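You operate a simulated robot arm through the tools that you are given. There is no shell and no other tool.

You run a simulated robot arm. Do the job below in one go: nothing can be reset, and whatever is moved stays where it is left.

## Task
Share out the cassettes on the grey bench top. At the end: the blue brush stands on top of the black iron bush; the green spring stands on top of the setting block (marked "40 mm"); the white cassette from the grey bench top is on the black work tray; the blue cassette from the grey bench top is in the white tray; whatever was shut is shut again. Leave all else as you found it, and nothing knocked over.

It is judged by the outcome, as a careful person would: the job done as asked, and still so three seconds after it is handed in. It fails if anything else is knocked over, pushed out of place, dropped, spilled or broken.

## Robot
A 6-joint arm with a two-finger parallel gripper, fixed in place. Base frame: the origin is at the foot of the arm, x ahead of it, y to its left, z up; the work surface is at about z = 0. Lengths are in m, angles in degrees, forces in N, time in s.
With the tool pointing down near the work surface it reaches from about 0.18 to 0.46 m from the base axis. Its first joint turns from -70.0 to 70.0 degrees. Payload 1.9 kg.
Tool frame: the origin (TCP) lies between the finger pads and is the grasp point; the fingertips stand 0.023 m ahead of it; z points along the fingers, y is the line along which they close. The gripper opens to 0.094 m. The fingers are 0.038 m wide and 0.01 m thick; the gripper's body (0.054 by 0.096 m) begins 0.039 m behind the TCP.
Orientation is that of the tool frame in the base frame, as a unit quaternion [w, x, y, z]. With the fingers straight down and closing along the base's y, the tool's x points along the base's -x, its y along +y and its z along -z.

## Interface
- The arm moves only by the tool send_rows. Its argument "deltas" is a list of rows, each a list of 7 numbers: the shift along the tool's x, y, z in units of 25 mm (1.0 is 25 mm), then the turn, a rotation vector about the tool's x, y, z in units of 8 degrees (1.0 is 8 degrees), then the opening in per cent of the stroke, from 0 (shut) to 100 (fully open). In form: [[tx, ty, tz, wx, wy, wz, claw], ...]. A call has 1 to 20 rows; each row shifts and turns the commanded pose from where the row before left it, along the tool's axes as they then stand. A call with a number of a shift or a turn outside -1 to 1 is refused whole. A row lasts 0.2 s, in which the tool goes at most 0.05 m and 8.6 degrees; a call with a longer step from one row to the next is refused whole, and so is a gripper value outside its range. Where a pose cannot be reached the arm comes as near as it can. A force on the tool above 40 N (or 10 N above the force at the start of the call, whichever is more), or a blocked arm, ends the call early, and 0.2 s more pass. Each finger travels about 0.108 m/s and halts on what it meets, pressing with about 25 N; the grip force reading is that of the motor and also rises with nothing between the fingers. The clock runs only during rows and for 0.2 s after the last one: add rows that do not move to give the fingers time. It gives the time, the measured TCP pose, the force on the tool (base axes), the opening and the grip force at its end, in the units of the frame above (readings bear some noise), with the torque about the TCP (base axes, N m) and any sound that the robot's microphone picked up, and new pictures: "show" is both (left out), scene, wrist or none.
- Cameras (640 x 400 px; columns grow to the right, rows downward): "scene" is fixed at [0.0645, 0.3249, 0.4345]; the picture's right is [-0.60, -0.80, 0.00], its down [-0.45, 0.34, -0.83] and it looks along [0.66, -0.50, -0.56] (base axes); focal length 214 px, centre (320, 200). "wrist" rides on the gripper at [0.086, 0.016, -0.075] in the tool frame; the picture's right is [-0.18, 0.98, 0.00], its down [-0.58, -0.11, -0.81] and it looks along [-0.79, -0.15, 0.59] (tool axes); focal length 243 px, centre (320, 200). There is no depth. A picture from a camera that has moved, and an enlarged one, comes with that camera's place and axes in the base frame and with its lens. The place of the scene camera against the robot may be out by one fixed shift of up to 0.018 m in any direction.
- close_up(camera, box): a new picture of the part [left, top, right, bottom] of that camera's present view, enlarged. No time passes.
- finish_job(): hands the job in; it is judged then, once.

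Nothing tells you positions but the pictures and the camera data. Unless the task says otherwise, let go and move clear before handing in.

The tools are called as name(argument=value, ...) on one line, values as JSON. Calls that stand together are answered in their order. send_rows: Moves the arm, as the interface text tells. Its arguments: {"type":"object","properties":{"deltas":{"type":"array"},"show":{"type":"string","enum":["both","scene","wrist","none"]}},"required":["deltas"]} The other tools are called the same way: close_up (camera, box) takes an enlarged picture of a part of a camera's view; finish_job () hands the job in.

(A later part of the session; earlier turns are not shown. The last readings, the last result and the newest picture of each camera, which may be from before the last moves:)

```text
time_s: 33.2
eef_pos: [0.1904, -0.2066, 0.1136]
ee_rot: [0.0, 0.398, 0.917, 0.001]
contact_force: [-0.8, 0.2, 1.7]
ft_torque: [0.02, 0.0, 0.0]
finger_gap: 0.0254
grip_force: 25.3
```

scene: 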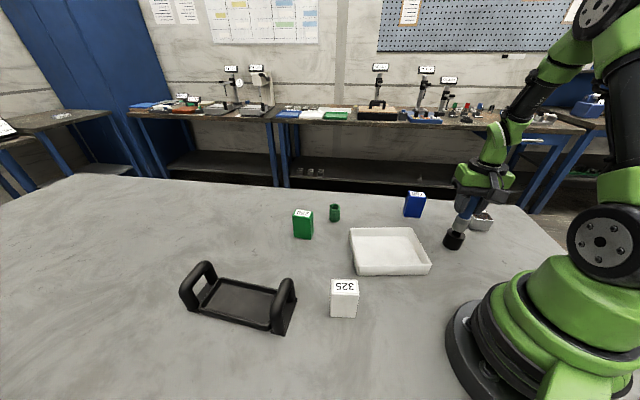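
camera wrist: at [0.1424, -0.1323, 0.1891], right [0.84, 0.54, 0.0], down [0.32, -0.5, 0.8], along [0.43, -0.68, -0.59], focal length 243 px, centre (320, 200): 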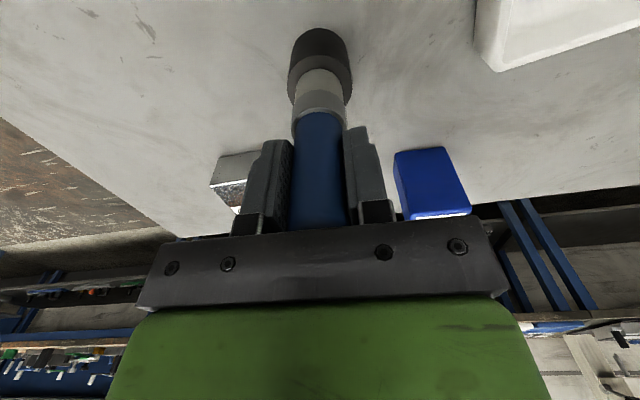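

It is just touching. Letting go gently.

send_rows(deltas=[[0, 0, 0, 0, 0, 0, 30], [0, 0, 0, 0, 0, 0, 40], [0, 0, 0, 0, 0, 0, 60], [0, 0, 0, 0, 0, 0, 80], [0, 0, 0, 0, 0, 0, 80]], show="both")

```text
time_s: 34.4
eef_pos: [0.1905, -0.2071, 0.1134]
ee_rot: [0.0, 0.398, 0.917, 0.001]
contact_force: [0.1, 0.2, 0.9]
ft_torque: [0.01, -0.01, 0.0]
finger_gap: 0.0753
grip_force: 0.0
camera wrist: at [0.1428, -0.1327, 0.1886], right [0.84, 0.54, 0.0], down [0.32, -0.5, 0.81], along [0.43, -0.68, -0.59], focal length 243 px, centre (320, 200)
```

scene: 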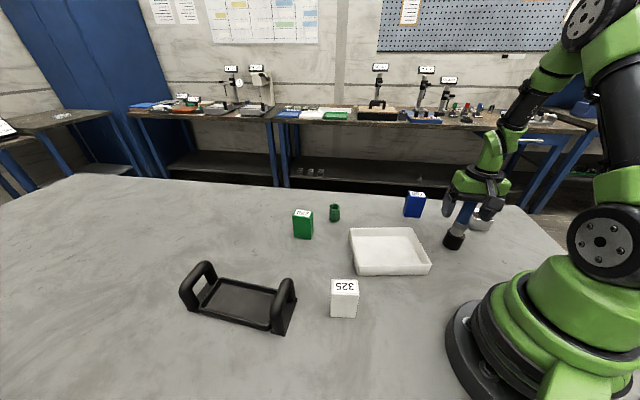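
wrist: 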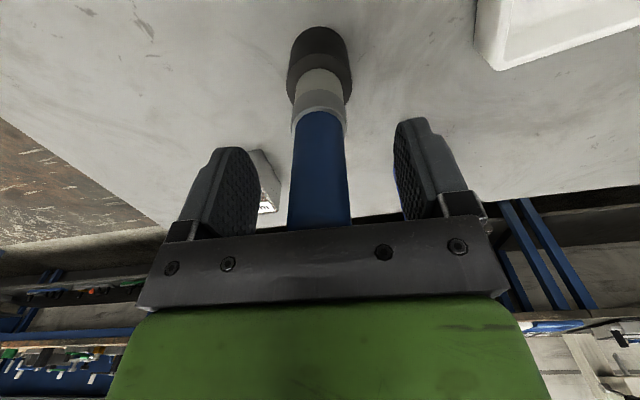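

The brush stands on the bush. Lifting straight up and clear.

send_rows(deltas=[[0, 0, -0.3, 0, 0, 0, 80], [0, 0, -0.5, 0, 0, 0, 80], [0, 0, -0.6, 0, 0, 0, 80], [0, 0, -0.8, 0, 0, 0, 80], [0, 0, -0.8, 0, 0, 0, 90], [0, 0, -0.8, 0, 0, 0, 100], [0, 0, -0.6, 0, 0, 0, 100], [0, 0, 0, 0, 0, 0, 100]], show="both")

close_up(camera="scene", box=[400, 170, 520, 270])

```text
time_s: 36.2
eef_pos: [0.1909, -0.2052, 0.2244]
ee_rot: [0.0, 0.398, 0.917, 0.0]
contact_force: [0.2, 0.4, 0.0]
ft_torque: [0.02, 0.02, 0.01]
finger_gap: 0.0939
grip_force: 0.0
camera wrist: at [0.1425, -0.1331, 0.299], right [0.84, 0.54, 0.0], down [0.32, -0.5, 0.81], along [0.43, -0.68, -0.59], focal length 243 px, centre (320, 200)
```

scene: 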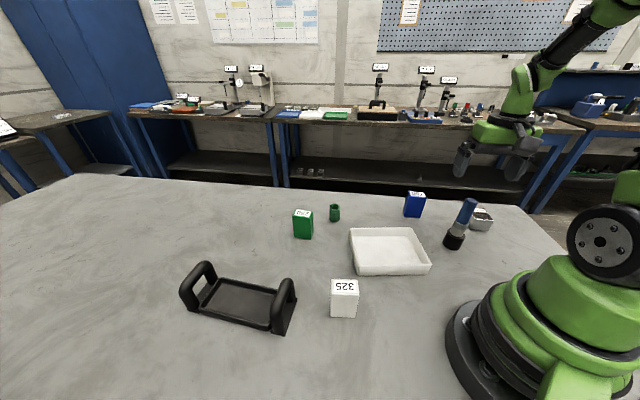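
wrist: 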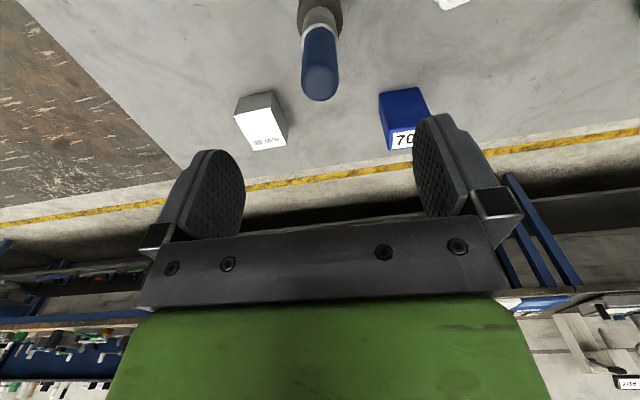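

```text
4.00 times, centred on (460, 220) of scene
camera zoom: at [0.0645, 0.3249, 0.4345], right [-0.6, -0.8, 0.0], down [-0.45, 0.34, -0.83], along [0.66, -0.5, -0.56], focal length 858 px, centre (-240, 120)
```

zoom: 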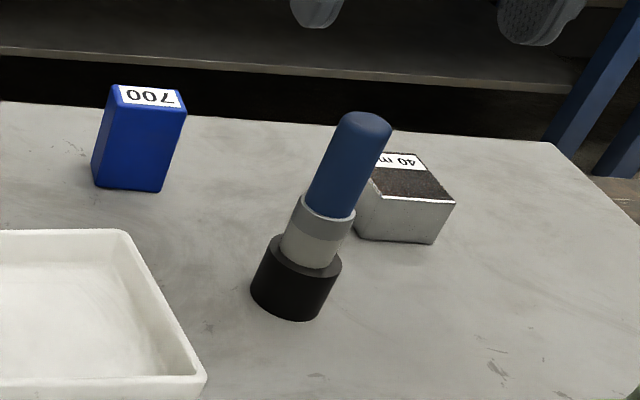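

The brush stands upright on the bush and the blue cassette and block are untouched. Next I'll go and look at the spring, staying well short of the reach limit.

send_rows(deltas=[[0.07, 0.955, 0, 0, 0, 0, 100], [0.07, 0.955, 0, 0, 0, 0, 100], [0.07, 0.955, 0, 0, 0, 0, 100], [0.07, 0.955, 0, 0, 0, 0, 100], [0.07, 0.955, 0, 0, 0, 0, 100], [0.07, 0.955, 0, 0, 0, 0, 100], [0.07, 0.955, 0, 0, 0, 0, 100], [0.07, 0.955, 0, 0, 0, 0, 100], [0.07, 0.955, 0, 0, 0, 0, 100], [0.07, 0.955, 0, 0, 0, 0, 100], [0.07, 0.955, 0, 0, 0, 0, 100], [0, 0, 0, 0, 0, -0.938, 100], [0, 0, 0, 0, 0, -0.938, 100], [0, 0, 0, 0, 0, -0.938, 100], [0, 0, 0, 0, 0, -0.938, 100], [0, 0, 0, 0, 0, -0.938, 100], [0, 0, 0, 0, 0, -0.938, 100], [0, 0, 0, 0, 0, 0, 100]], show="both")

close_up(camera="wrist", box=[260, 0, 420, 100])

```text
time_s: 40.0
eef_pos: [0.3686, -0.0113, 0.2248]
ee_rot: [0.0, 0.015, 1.0, 0.001]
contact_force: [0.6, 1.0, -1.0]
ft_torque: [0.01, -0.01, 0.01]
finger_gap: 0.0939
grip_force: 0.2
camera wrist: at [0.2819, 0.0058, 0.2992], right [0.21, 0.98, 0.0], down [0.58, -0.13, 0.81], along [0.79, -0.17, -0.59], focal length 243 px, centre (320, 200)
```

scene: 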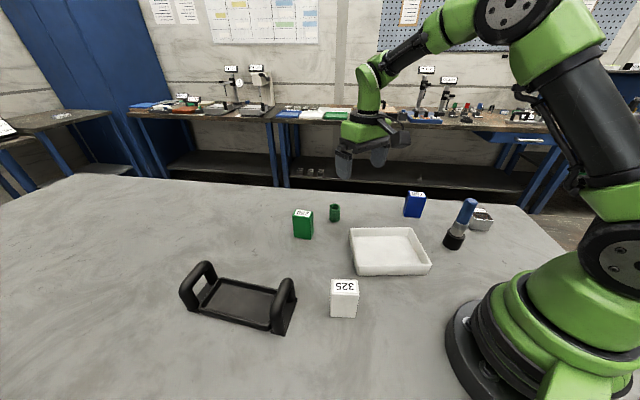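
wrist: 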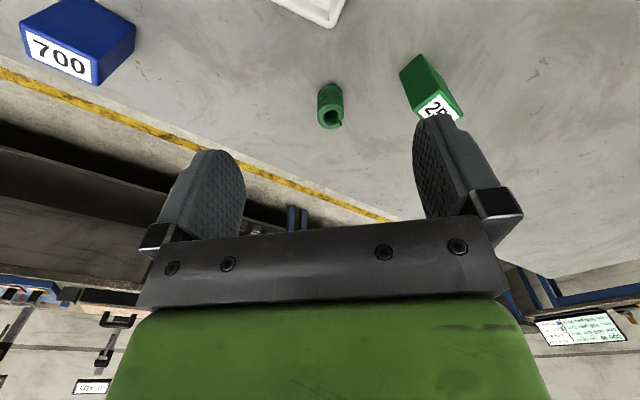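

```text
4.00 times, centred on (340, 50) of wrist
camera zoom: at [0.2819, 0.0058, 0.2992], right [0.21, 0.98, 0.0], down [0.58, -0.13, 0.81], along [0.79, -0.17, -0.59], focal length 970 px, centre (240, 800)
```

zoom: 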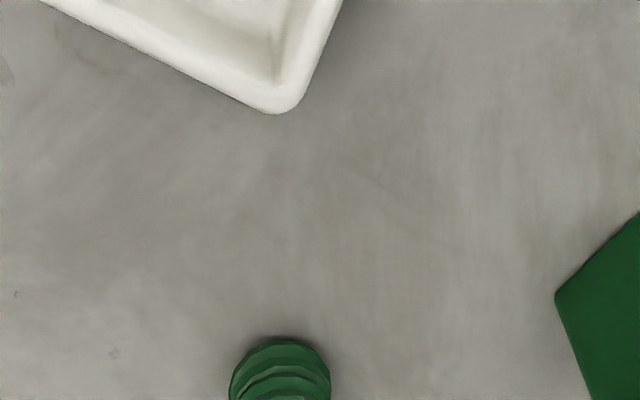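

close_up(camera="wrist", box=[280, 65, 376, 145])

close_up(camera="wrist", box=[360, 40, 480, 140])

```text
5.00 times, centred on (328, 105) of wrist
camera zoom: at [0.2819, 0.0058, 0.2992], right [0.21, 0.98, 0.0], down [0.58, -0.13, 0.81], along [0.79, -0.17, -0.59], focal length 1213 px, centre (280, 675)
```

zoom: 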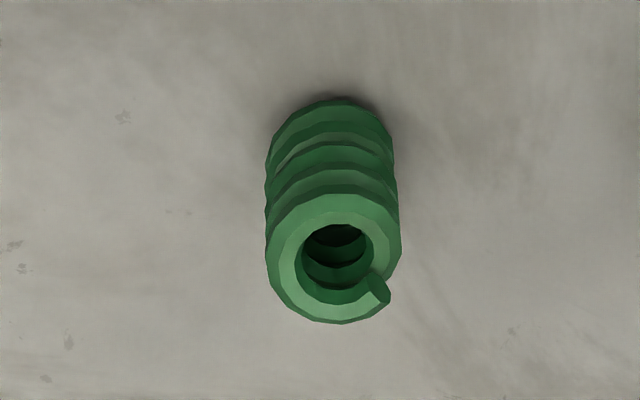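

```text
4.00 times, centred on (420, 90) of wrist
camera zoom: at [0.2819, 0.0058, 0.2992], right [0.21, 0.98, 0.0], down [0.58, -0.13, 0.81], along [0.79, -0.17, -0.59], focal length 970 px, centre (-80, 640)
```

zoom: 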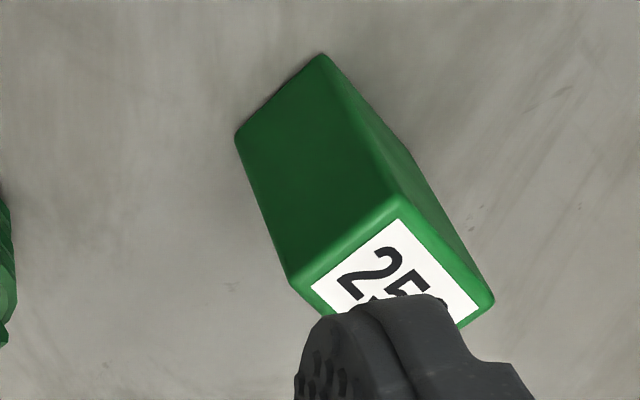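

The spring is about 31 mm across and 47 mm tall at (0.458, -0.020), right at the reach limit for a vertical tool. I'll tilt the fingers 12° outward so the wrist stays well inside, and move above it.

send_rows(deltas=[[0, 0, 0, 0, -0.75, 0, 100], [0, 0, 0, 0, -0.75, 0, 100], [-0.296, -0.029, 0.752, 0, 0, 0, 100], [-0.296, -0.029, 0.752, 0, 0, 0, 100], [-0.296, -0.029, 0.752, 0, 0, 0, 100], [-0.296, -0.029, 0.752, 0, 0, 0, 100], [-0.296, -0.029, 0.752, 0, 0, 0, 100], [-0.296, -0.029, 0.752, 0, 0, 0, 100], [-0.296, -0.029, 0.752, 0, 0, 0, 100], [-0.296, -0.029, 0.752, 0, 0, 0, 100], [0, 0, 0, 0, 0, 0, 100]], show="both")

close_up(camera="wrist", box=[240, 40, 400, 160])

```text
time_s: 42.4
eef_pos: [0.4577, -0.0199, 0.0893]
ee_rot: [0.106, 0.015, 0.994, -0.001]
contact_force: [0.3, 0.1, 0.3]
ft_torque: [0.01, -0.02, 0.01]
finger_gap: 0.0941
grip_force: 0.1
camera wrist: at [0.3579, -0.0016, 0.1442], right [0.21, 0.98, 0.04], down [0.4, -0.12, 0.91], along [0.89, -0.18, -0.41], focal length 243 px, centre (320, 200)
```

scene: 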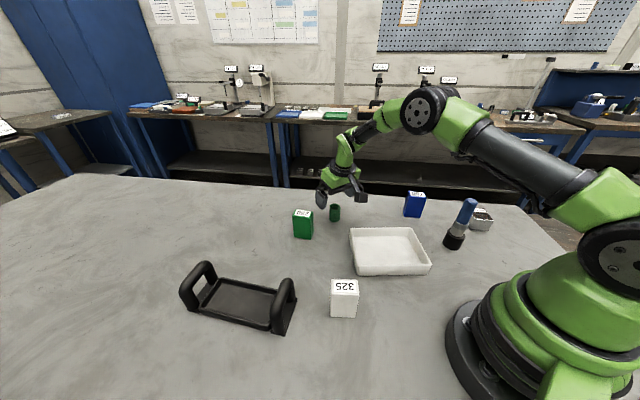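
wrist: 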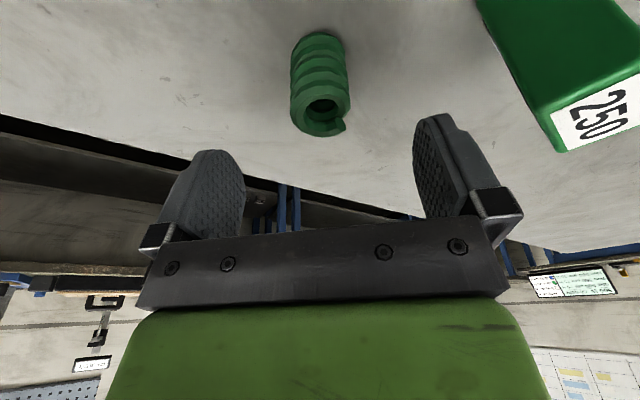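

```text
3.33 times, centred on (320, 100) of wrist
camera zoom: at [0.3579, -0.0016, 0.1442], right [0.21, 0.98, 0.04], down [0.4, -0.12, 0.91], along [0.89, -0.18, -0.41], focal length 809 px, centre (320, 533)
```

zoom: 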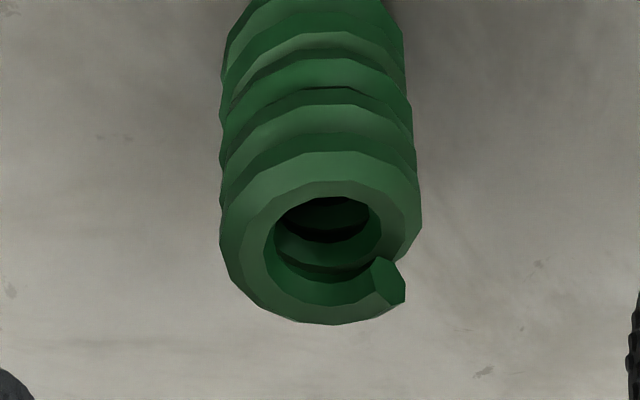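

The spring is centred in the fingers. Going straight down to mid-height.

send_rows(deltas=[[0.095, 0, 0.448, 0, 0, 0, 100], [0.095, 0, 0.448, 0, 0, 0, 100], [0.095, 0, 0.448, 0, 0, 0, 100], [0.095, 0, 0.448, 0, 0, 0, 100], [0.085, 0, 0.4, 0, 0, 0, 100], [0, 0, 0, 0, 0, 0, 100]], show="both")

```text
time_s: 43.8
eef_pos: [0.457, -0.0215, 0.0324]
ee_rot: [0.105, 0.016, 0.994, -0.002]
contact_force: [-0.2, -0.9, 0.1]
ft_torque: [0.02, 0.0, -0.02]
finger_gap: 0.094
grip_force: 0.1
camera wrist: at [0.3574, -0.0014, 0.0884], right [0.21, 0.98, 0.04], down [0.4, -0.12, 0.91], along [0.89, -0.18, -0.41], focal length 243 px, centre (320, 200)
```

scene: 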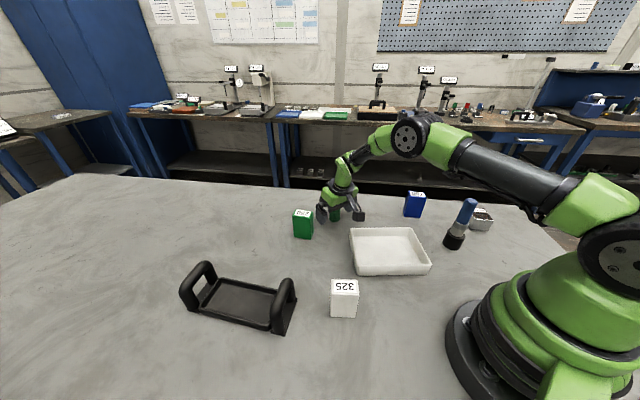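
wrist: 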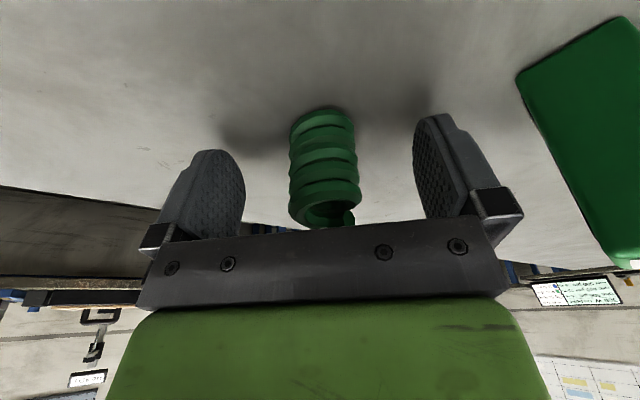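

Nearly centred; I'll shift 1.5 mm and close slowly.

send_rows(deltas=[[0, 0.06, 0, 0, 0, 0, 80], [0, 0, 0, 0, 0, 0, 60], [0, 0, 0, 0, 0, 0, 45], [0, 0, 0, 0, 0, 0, 40], [0, 0, 0, 0, 0, 0, 35], [0, 0, 0, 0, 0, 0, 30], [0, 0, 0, 0, 0, 0, 20], [0, 0, 0, 0, 0, 0, 20]], show="both")

close_up(camera="wrist", box=[240, 80, 400, 240])

```text
time_s: 45.6
eef_pos: [0.4573, -0.0192, 0.0331]
ee_rot: [0.105, 0.016, 0.994, -0.001]
contact_force: [-0.8, -0.1, -0.2]
ft_torque: [0.02, -0.04, 0.0]
finger_gap: 0.033
grip_force: 24.9
camera wrist: at [0.3575, 0.0, 0.0885], right [0.21, 0.98, 0.04], down [0.4, -0.12, 0.91], along [0.89, -0.18, -0.41], focal length 243 px, centre (320, 200)
```

scene: 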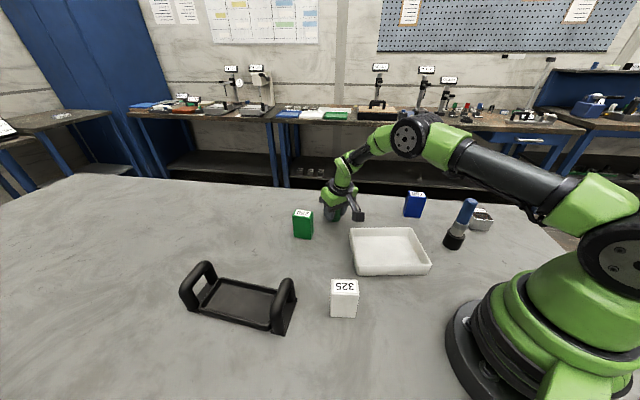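
wrist: 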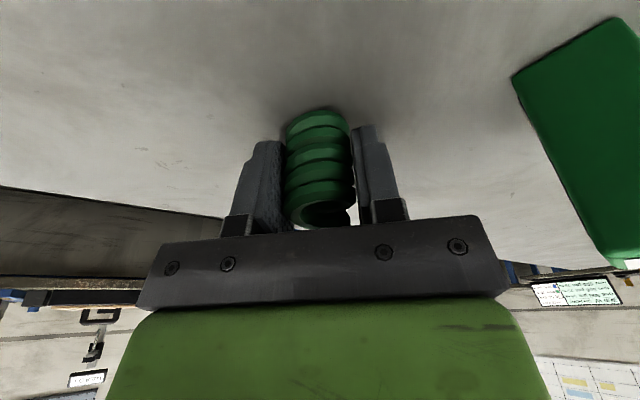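

```text
2.50 times, centred on (320, 160) of wrist
camera zoom: at [0.3575, 0.0, 0.0885], right [0.21, 0.98, 0.04], down [0.4, -0.12, 0.91], along [0.89, -0.18, -0.41], focal length 606 px, centre (320, 300)
```

zoom: 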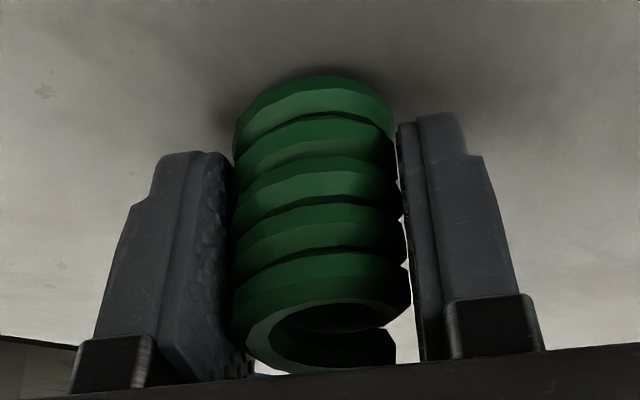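

Gripped at 33 mm. Lifting a little to check the hold.

send_rows(deltas=[[-0.042, 0, -0.196, 0, 0, 0, 20], [-0.062, 0, -0.293, 0, 0, 0, 20], [-0.083, 0, -0.391, 0, 0, 0, 20], [-0.104, 0, -0.489, 0, 0, 0, 20], [0, 0, 0, 0, 0, 0, 20]], show="both")

close_up(camera="wrist", box=[240, 80, 400, 240])

close_up(camera="scene", box=[280, 160, 400, 250])

```text
time_s: 46.8
eef_pos: [0.4563, -0.0199, 0.0692]
ee_rot: [0.106, 0.016, 0.994, 0.0]
contact_force: [0.3, 0.1, -0.7]
ft_torque: [0.01, 0.02, 0.0]
finger_gap: 0.033
grip_force: 25.4
camera wrist: at [0.3571, -0.0005, 0.1239], right [0.21, 0.98, 0.04], down [0.4, -0.12, 0.91], along [0.89, -0.18, -0.41], focal length 243 px, centre (320, 200)
```

scene: 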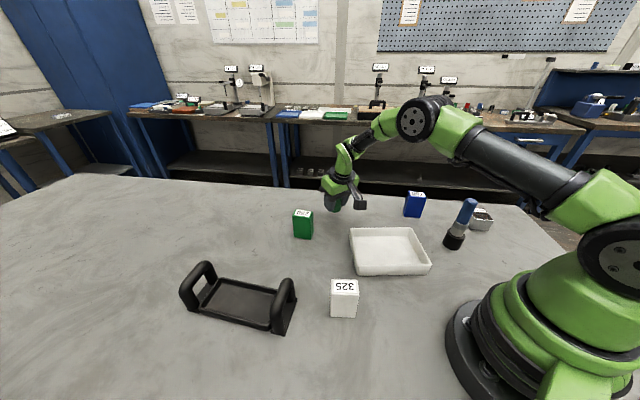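
wrist: 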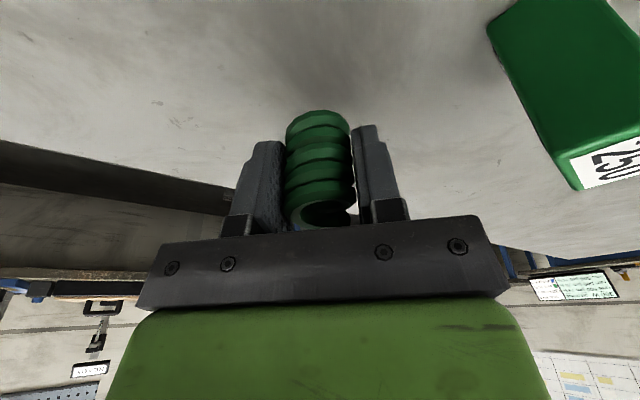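

```text
2.50 times, centred on (320, 160) of wrist
camera zoom: at [0.3571, -0.0005, 0.1239], right [0.21, 0.98, 0.04], down [0.4, -0.12, 0.91], along [0.89, -0.18, -0.41], focal length 606 px, centre (320, 300)
```

zoom: 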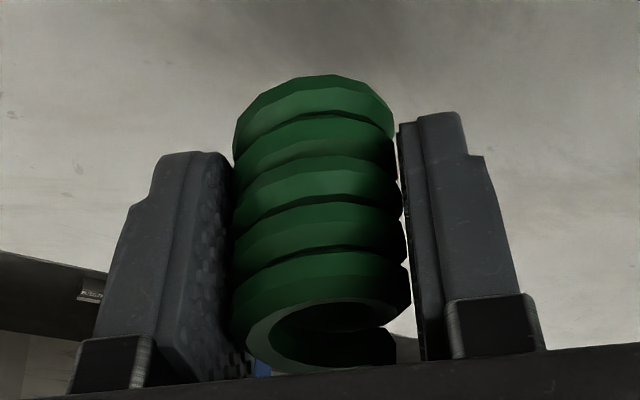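

```text
4.44 times, centred on (340, 205) of scene
camera zoom: at [0.0645, 0.3249, 0.4345], right [-0.6, -0.8, 0.0], down [-0.45, 0.34, -0.83], along [0.66, -0.5, -0.56], focal length 953 px, centre (231, 178)
```

zoom: 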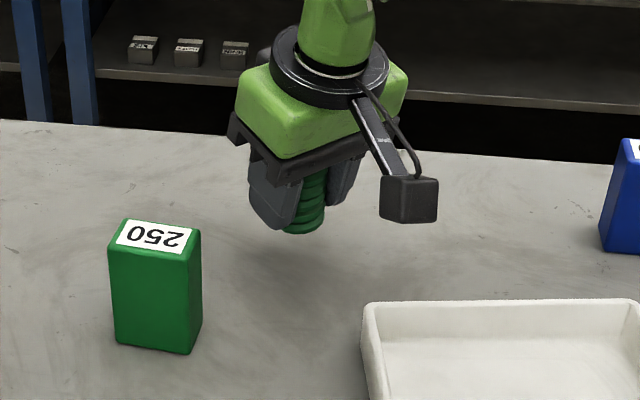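

The spring is held firmly. I'll raise it high, draw inward and then turn towards the setting block, keeping the same tilt so the spring stays upright.

send_rows(deltas=[[0.225, 0, -0.866, 0, 0, 0, 20], [0.225, 0, -0.866, 0, 0, 0, 20], [0.225, 0, -0.866, 0, 0, 0, 20], [0.225, 0, -0.866, 0, 0, 0, 20], [0.225, 0, -0.866, 0, 0, 0, 20], [0.225, 0, -0.866, 0, 0, 0, 20], [0.225, 0, -0.866, 0, 0, 0, 20], [0.225, 0, -0.866, 0, 0, 0, 20], [0.225, 0, -0.866, 0, 0, 0, 20], [0, 0, 0, 0.187, 0, 0.88, 20], [0, 0, 0, 0.187, 0, 0.88, 20], [0, 0, 0, 0.187, 0, 0.88, 20], [0, 0, 0, 0.187, 0, 0.88, 20], [0, 0, 0, 0.187, 0, 0.88, 20], [0, 0, 0, 0.187, 0, 0.88, 20], [0, 0, 0, 0, 0, 0, 20]], show="both")

```text
time_s: 50.2
eef_pos: [0.3674, -0.0163, 0.247]
ee_rot: [0.098, 0.382, 0.918, -0.04]
contact_force: [0.4, -0.2, -0.1]
ft_torque: [0.0, 0.0, 0.03]
finger_gap: 0.0329
grip_force: 25.1
camera wrist: at [0.3081, 0.0657, 0.3031], right [0.82, 0.57, 0.04], down [0.2, -0.36, 0.91], along [0.53, -0.74, -0.41], focal length 243 px, centre (320, 200)
```

scene: 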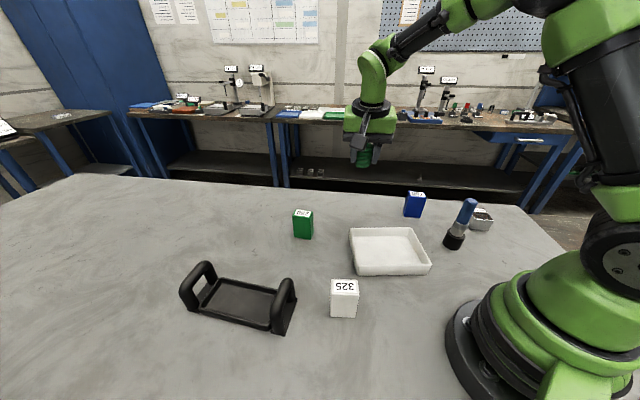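
wrist: 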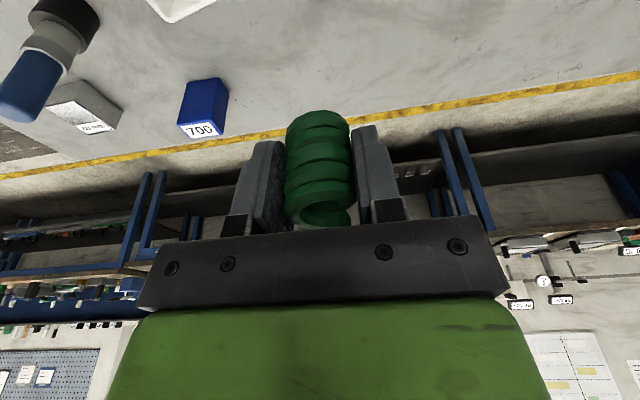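

Turned and held. Now moving across to a viewing position just short of the block.

send_rows(deltas=[[-0.116, -0.954, 0.025, 0, 0, 0, 20], [-0.116, -0.954, 0.025, 0, 0, 0, 20], [-0.116, -0.954, 0.025, 0, 0, 0, 20], [-0.116, -0.954, 0.025, 0, 0, 0, 20], [-0.116, -0.954, 0.025, 0, 0, 0, 20], [-0.116, -0.954, 0.025, 0, 0, 0, 20], [-0.116, -0.954, 0.025, 0, 0, 0, 20], [-0.116, -0.954, 0.025, 0, 0, 0, 20], [-0.116, -0.954, 0.025, 0, 0, 0, 20], [-0.116, -0.954, 0.025, 0, 0, 0, 20], [-0.116, -0.954, 0.025, 0, 0, 0, 20], [-0.116, -0.954, 0.025, 0, 0, 0, 20], [-0.116, -0.954, 0.025, 0, 0, 0, 20], [-0.116, -0.954, 0.025, 0, 0, 0, 20], [-0.116, -0.954, 0.025, 0, 0, 0, 20], [0, 0, 0, 0, 0, 0, 20]], show="both")

close_up(camera="wrist", box=[240, 0, 400, 120])

```text
time_s: 53.6
eef_pos: [0.1461, -0.3001, 0.2466]
ee_rot: [0.096, 0.382, 0.918, -0.04]
contact_force: [0.9, -0.1, -0.1]
ft_torque: [0.0, 0.02, -0.02]
finger_gap: 0.0333
grip_force: 25.3
camera wrist: at [0.0864, -0.2186, 0.3026], right [0.82, 0.57, 0.04], down [0.21, -0.36, 0.91], along [0.53, -0.74, -0.41], focal length 243 px, centre (320, 200)
```

scene: 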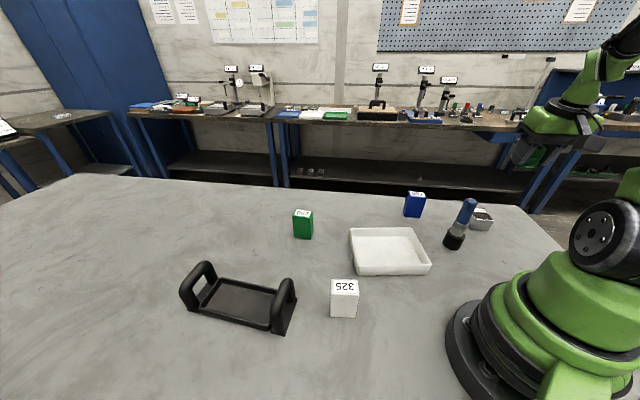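
wrist: 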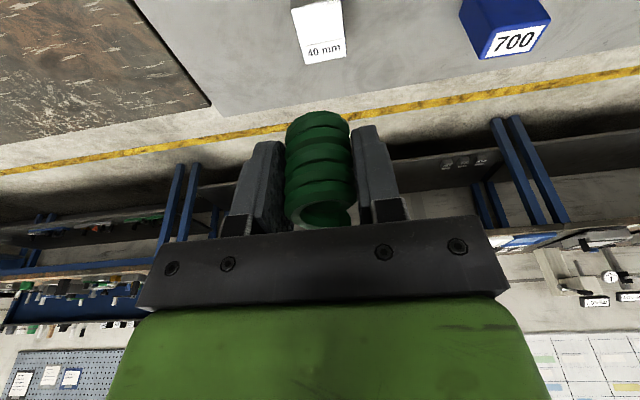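

```text
3.33 times, centred on (320, 60) of wrist
camera zoom: at [0.0864, -0.2186, 0.3026], right [0.82, 0.57, 0.04], down [0.21, -0.36, 0.91], along [0.53, -0.74, -0.41], focal length 809 px, centre (320, 667)
```

zoom: 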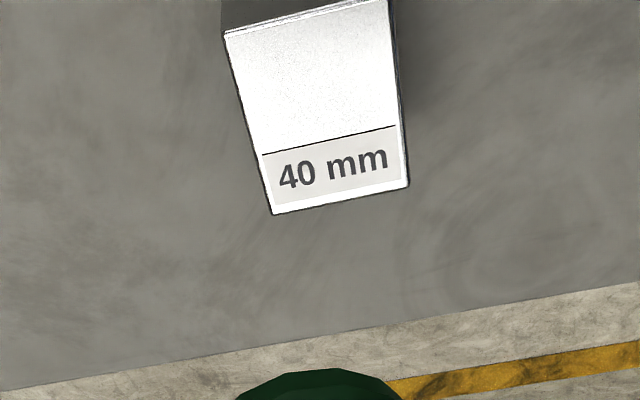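

The block top measures 58 × 47 mm, centred at (0.187, -0.344). I'll move over its centre and lower until the spring is about 12 mm above it.

send_rows(deltas=[[-0.757, -0.019, 0.161, 0, 0, 0, 20], [-0.757, -0.019, 0.161, 0, 0, 0, 20], [-0.757, -0.019, 0.161, 0, 0, 0, 20], [0.168, 0, 0.793, 0, 0, 0, 20], [0.168, 0, 0.793, 0, 0, 0, 20], [0.168, 0, 0.793, 0, 0, 0, 20], [0.168, 0, 0.793, 0, 0, 0, 20], [0.168, 0, 0.793, 0, 0, 0, 20], [0.168, 0, 0.793, 0, 0, 0, 20], [0.168, 0, 0.793, 0, 0, 0, 20], [0.168, 0, 0.793, 0, 0, 0, 20], [0, 0, 0, 0, 0, 0, 20]], show="both")

close_up(camera="wrist", box=[240, 0, 400, 160])

close_up(camera="scene", box=[400, 160, 560, 270])

```text
time_s: 56.2
eef_pos: [0.1867, -0.3411, 0.0857]
ee_rot: [0.097, 0.381, 0.918, -0.039]
contact_force: [-0.8, 0.3, -0.2]
ft_torque: [0.05, -0.01, 0.02]
finger_gap: 0.0334
grip_force: 25.4
camera wrist: at [0.1269, -0.2597, 0.1412], right [0.82, 0.57, 0.04], down [0.21, -0.36, 0.91], along [0.53, -0.74, -0.41], focal length 243 px, centre (320, 200)
```

scene: 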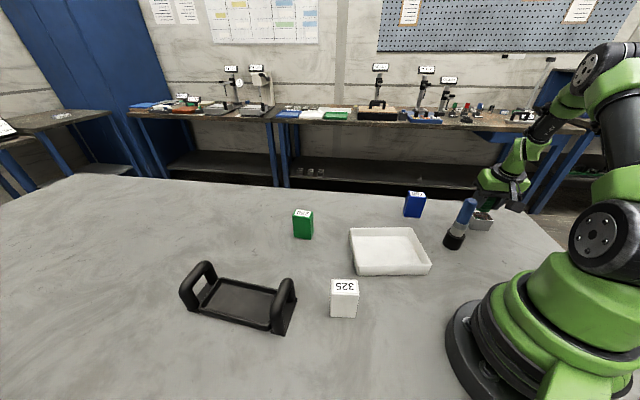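
wrist: 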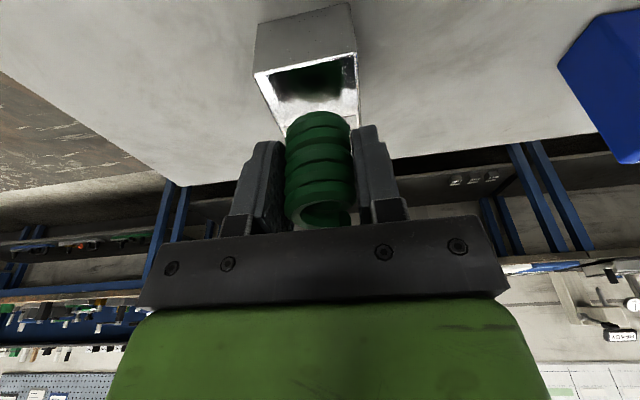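

```text
2.50 times, centred on (320, 80) of wrist
camera zoom: at [0.1269, -0.2597, 0.1412], right [0.82, 0.57, 0.04], down [0.21, -0.36, 0.91], along [0.53, -0.74, -0.41], focal length 606 px, centre (320, 500)
```

zoom: 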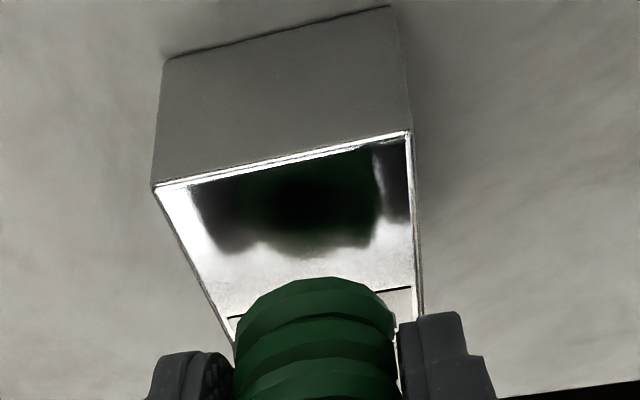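

```text
3.64 times, centred on (480, 215) of scene
camera zoom: at [0.0645, 0.3249, 0.4345], right [-0.6, -0.8, 0.0], down [-0.45, 0.34, -0.83], along [0.66, -0.5, -0.56], focal length 780 px, centre (-262, 146)
```

zoom: 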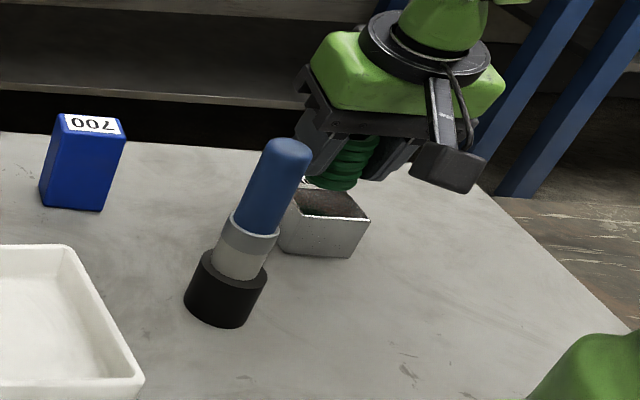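

The spring hangs about 12 mm over the middle of the block. Lowering 10 mm, then by small steps.

send_rows(deltas=[[0.107, 0, 0.12, 0, 0, 0, 20], [0.029, 0, 0.137, 0, 0, 0, 20], [0.029, 0, 0.137, 0, 0, 0, 20], [0, 0, 0, 0, 0, 0, 20]], show="none")

close_up(camera="wrist", box=[240, 0, 400, 160])

```text
time_s: 57.2
eef_pos: [0.1848, -0.3411, 0.0752]
ee_rot: [0.097, 0.381, 0.919, -0.039]
contact_force: [-0.6, -0.3, -0.3]
ft_torque: [0.02, 0.04, 0.02]
finger_gap: 0.033
grip_force: 25.0
```

```text
2.50 times, centred on (320, 80) of wrist
camera zoom: at [0.1252, -0.2586, 0.1305], right [0.82, 0.57, 0.04], down [0.21, -0.36, 0.91], along [0.53, -0.74, -0.41], focal length 606 px, centre (320, 500)
```

zoom: 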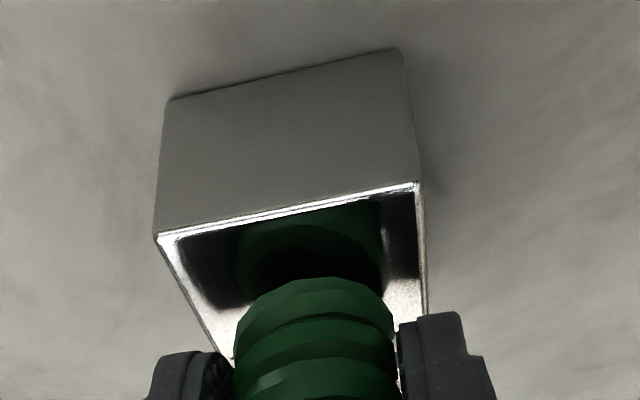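

send_rows(deltas=[[0.004, 0, 0.02, 0, 0, 0, 20], [0.004, 0, 0.02, 0, 0, 0, 20], [0, 0, 0, 0, 0, 0, 20]], show="none")

```text
time_s: 58.0
eef_pos: [0.1852, -0.3396, 0.0738]
ee_rot: [0.097, 0.381, 0.919, -0.039]
contact_force: [0.8, -0.1, -0.9]
ft_torque: [0.01, -0.02, 0.0]
finger_gap: 0.0332
grip_force: 25.2
```

send_rows(deltas=[[0.003, 0, 0.014, 0, 0, 0, 20], [0, 0, 0, 0, 0, 0, 20]], show="none")

```text
time_s: 58.6
eef_pos: [0.1849, -0.3401, 0.0732]
ee_rot: [0.097, 0.381, 0.918, -0.039]
contact_force: [-0.1, 0.4, -1.3]
ft_torque: [0.0, -0.02, 0.0]
finger_gap: 0.0332
grip_force: 25.1
```

send_rows(deltas=[[0.003, 0, 0.014, 0, 0, 0, 20], [0, 0, 0, 0, 0, 0, 20]], show="none")

```text
time_s: 59.2
eef_pos: [0.1843, -0.3402, 0.0729]
ee_rot: [0.097, 0.381, 0.918, -0.04]
contact_force: [-1.4, 2.0, 6.2]
ft_torque: [-0.03, 0.05, -0.04]
finger_gap: 0.0332
grip_force: 25.1
```

Touching with 6 N. Easing off a hair and opening.

send_rows(deltas=[[-0.001, 0, -0.006, 0, 0, 0, 20], [0, 0, 0, 0, 0, 0, 37], [0, 0, 0, 0, 0, 0, 42], [0, 0, 0, 0, 0, 0, 55], [0, 0, 0, 0, 0, 0, 75], [0, 0, 0, 0, 0, 0, 85], [0, 0, 0, 0, 0, 0, 85]], show="both")

close_up(camera="wrist", box=[200, 20, 440, 240])

```text
time_s: 60.8
eef_pos: [0.1852, -0.3413, 0.0732]
ee_rot: [0.096, 0.382, 0.918, -0.04]
contact_force: [-0.5, 0.5, 0.4]
ft_torque: [0.0, -0.05, -0.01]
finger_gap: 0.0801
grip_force: 0.1
camera wrist: at [0.1253, -0.2587, 0.1287], right [0.82, 0.57, 0.04], down [0.21, -0.36, 0.91], along [0.53, -0.74, -0.41], focal length 243 px, centre (320, 200)
```

scene: 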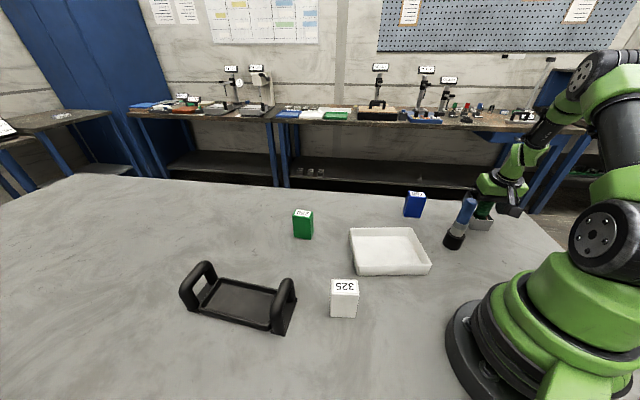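
wrist: 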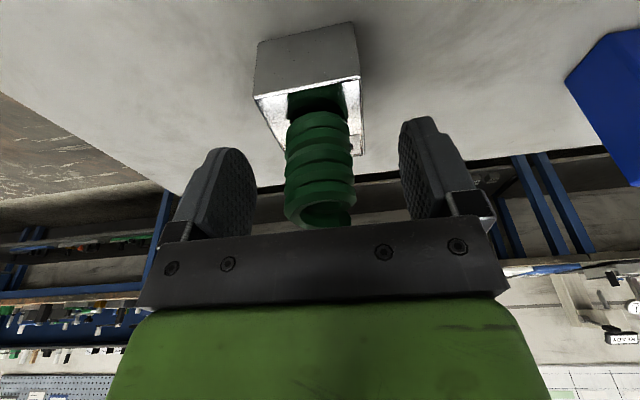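

```text
1.82 times, centred on (320, 130) of wrist
camera zoom: at [0.1253, -0.2587, 0.1287], right [0.82, 0.57, 0.04], down [0.21, -0.36, 0.91], along [0.53, -0.74, -0.41], focal length 441 px, centre (320, 327)
```

zoom: 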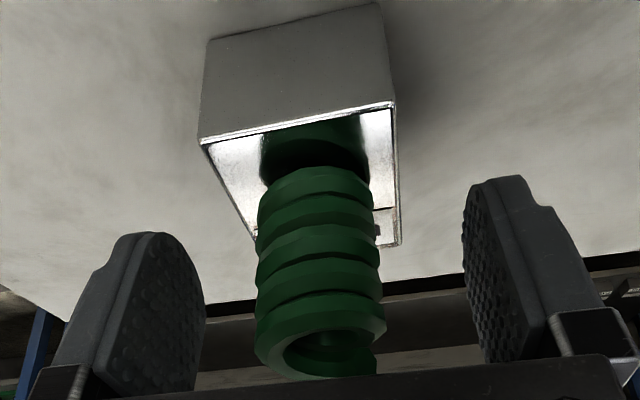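

Released and standing. Raising straight up and clear.

send_rows(deltas=[[-0.042, 0, -0.196, 0, 0, 0, 85], [-0.083, 0, -0.391, 0, 0, 0, 85], [-0.125, 0, -0.587, 0, 0, 0, 85], [-0.166, 0, -0.782, 0, 0, 0, 85], [-0.166, 0, -0.782, 0, 0, 0, 100], [-0.166, 0, -0.782, 0, 0, 0, 100], [-0.166, 0, -0.782, 0, 0, 0, 100], [-0.166, 0, -0.782, 0, 0, 0, 100], [0, 0, 0, 0, 0, 0, 100]], show="both")

close_up(camera="scene", box=[400, 170, 520, 270])

```text
time_s: 62.8
eef_pos: [0.1855, -0.3407, 0.2048]
ee_rot: [0.097, 0.381, 0.919, -0.039]
contact_force: [-0.3, 0.4, 1.1]
ft_torque: [0.01, 0.01, 0.03]
finger_gap: 0.094
grip_force: 0.1
camera wrist: at [0.1259, -0.259, 0.2598], right [0.82, 0.57, 0.04], down [0.21, -0.36, 0.91], along [0.53, -0.74, -0.41], focal length 243 px, centre (320, 200)
```

scene: 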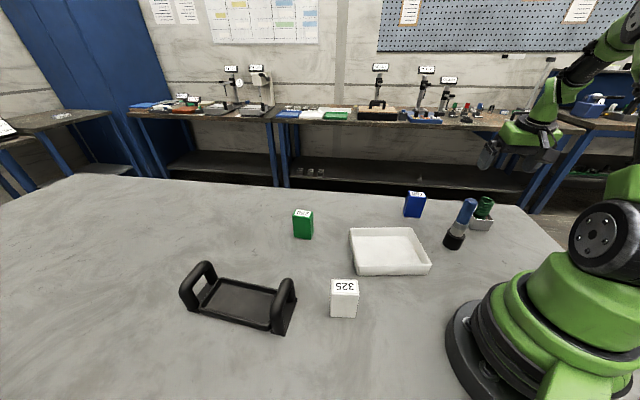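
wrist: 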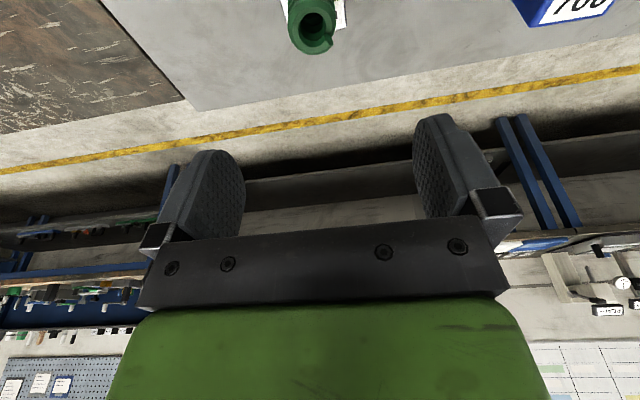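

```text
4.00 times, centred on (460, 220) of scene
camera zoom: at [0.0645, 0.3249, 0.4345], right [-0.6, -0.8, 0.0], down [-0.45, 0.34, -0.83], along [0.66, -0.5, -0.56], focal length 858 px, centre (-240, 120)
```

zoom: 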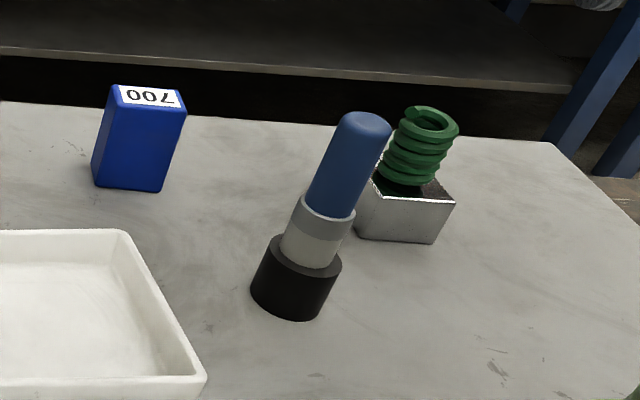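

Both stand well. Next is the blue cassette: I'll bring the tool back to vertical and hover over it, lined up to grip across its 48 mm length.

send_rows(deltas=[[0, 0, 0, 0, 0.75, 0, 100], [0, 0, 0, 0, 0.75, 0, 100], [-0.114, 0.894, 0, 0, 0, 0, 100], [-0.114, 0.894, 0, 0, 0, 0, 100], [-0.114, 0.894, 0, 0, 0, 0, 100], [-0.114, 0.894, 0, 0, 0, 0, 100], [-0.114, 0.894, 0, 0, 0, 0, 100], [-0.114, 0.894, 0, 0, 0, 0, 100], [-0.114, 0.894, 0, 0, 0, 0, 100], [-0.114, 0.894, 0, 0, 0, 0, 100], [0, 0, 0, 0, 0, 0.15, 100], [0, 0, 0, 0, 0, 0, 100]], show="both")

close_up(camera="wrist", box=[220, 0, 420, 125])

```text
time_s: 65.4
eef_pos: [0.329, -0.2299, 0.2039]
ee_rot: [0.0, 0.393, 0.92, 0.0]
contact_force: [-0.8, -0.1, -0.2]
ft_torque: [0.02, -0.01, -0.01]
finger_gap: 0.0943
grip_force: 0.0
camera wrist: at [0.2801, -0.157, 0.2798], right [0.84, 0.55, 0.0], down [0.32, -0.5, 0.81], along [0.44, -0.67, -0.59], focal length 243 px, centre (320, 200)
```

scene: 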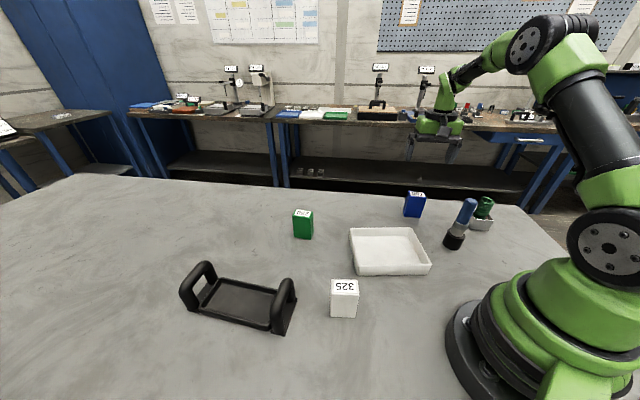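
wrist: 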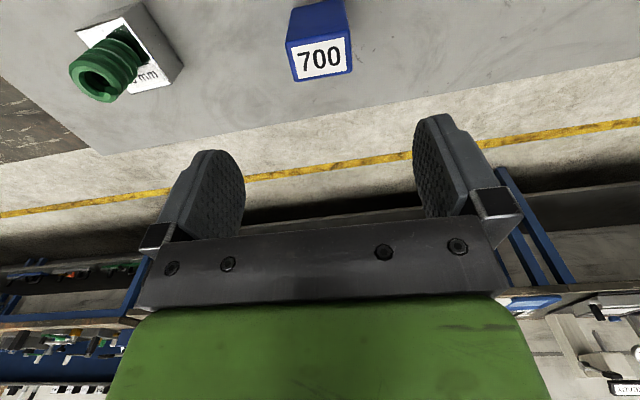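

```text
3.20 times, centred on (320, 62) of wrist
camera zoom: at [0.2801, -0.157, 0.2798], right [0.84, 0.55, 0.0], down [0.32, -0.5, 0.81], along [0.44, -0.67, -0.59], focal length 776 px, centre (320, 640)
```

zoom: 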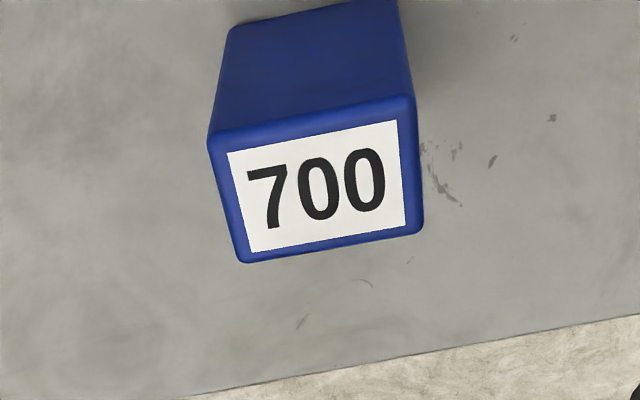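

The cassette is centred and square to the fingers. Going down to z = 0.05.

send_rows(deltas=[[0, 0, 0.774, 0, 0, 0, 100], [0, 0, 0.774, 0, 0, 0, 100], [0, 0, 0.774, 0, 0, 0, 100], [0, 0, 0.774, 0, 0, 0, 100], [0, 0, 0.774, 0, 0, 0, 100], [0, 0, 0.774, 0, 0, 0, 100], [0, 0, 0.774, 0, 0, 0, 100], [0, 0, 0.774, 0, 0, 0, 100], [0, 0, 0, 0, 0, 0, 100]], show="both")

```text
time_s: 67.4
eef_pos: [0.3285, -0.2304, 0.049]
ee_rot: [0.0, 0.393, 0.919, 0.0]
contact_force: [-0.5, -1.0, 0.1]
ft_torque: [-0.01, 0.02, 0.01]
finger_gap: 0.0941
grip_force: 0.1
camera wrist: at [0.2801, -0.1572, 0.1239], right [0.84, 0.55, 0.0], down [0.32, -0.5, 0.81], along [0.44, -0.67, -0.59], focal length 243 px, centre (320, 200)
```

scene: 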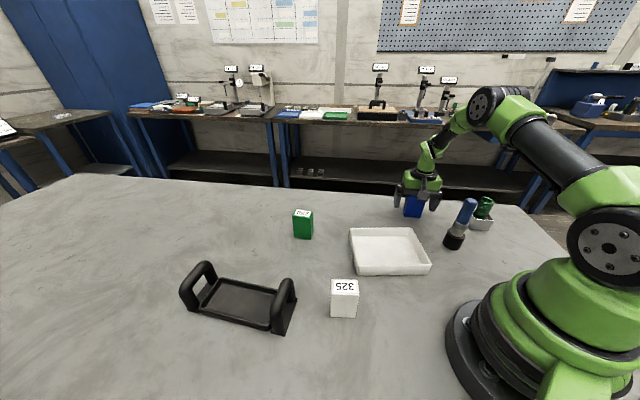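
wrist: 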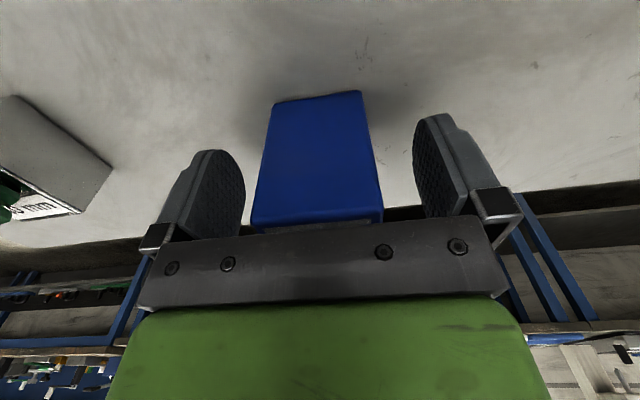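

The fingers straddle the cassette. Closing gradually.

send_rows(deltas=[[0, 0, 0, 0, 0, 0, 75], [0, 0, 0, 0, 0, 0, 60], [0, 0, 0, 0, 0, 0, 54], [0, 0, 0, 0, 0, 0, 48], [0, 0, 0, 0, 0, 0, 35], [0, 0, 0, 0, 0, 0, 35]], show="none")

```text
time_s: 68.8
eef_pos: [0.3297, -0.2301, 0.0494]
ee_rot: [0.0, 0.393, 0.92, 0.0]
contact_force: [-1.2, -0.3, 0.4]
ft_torque: [-0.07, 0.1, 0.03]
finger_gap: 0.0499
grip_force: 24.9
```

Gripped at 50 mm. I'll lift a short way and check the hold.

send_rows(deltas=[[0, 0, -0.1, 0, 0, 0, 35], [0, 0, -0.2, 0, 0, 0, 35], [0, 0, -0.3, 0, 0, 0, 35], [0, 0, 0, 0, 0, 0, 35]], show="both")

```text
time_s: 69.8
eef_pos: [0.3277, -0.2298, 0.0657]
ee_rot: [0.0, 0.393, 0.92, 0.001]
contact_force: [1.0, 0.1, -1.9]
ft_torque: [0.0, -0.01, 0.01]
finger_gap: 0.0495
grip_force: 25.0
camera wrist: at [0.2799, -0.1572, 0.1389], right [0.84, 0.55, 0.0], down [0.32, -0.5, 0.81], along [0.44, -0.67, -0.59], focal length 243 px, centre (320, 200)
```

scene: 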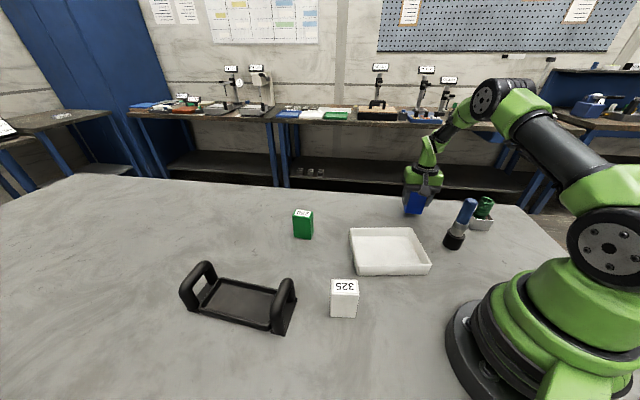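
wrist: 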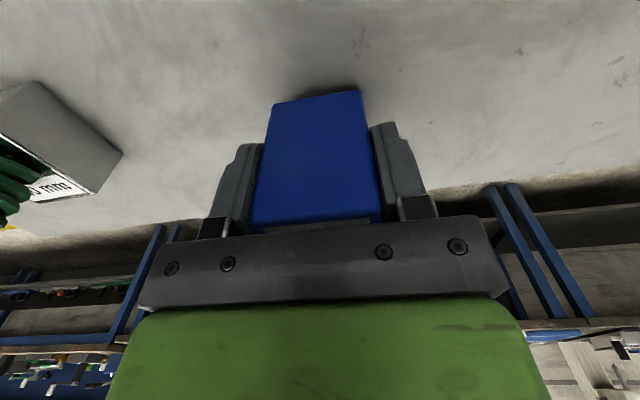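

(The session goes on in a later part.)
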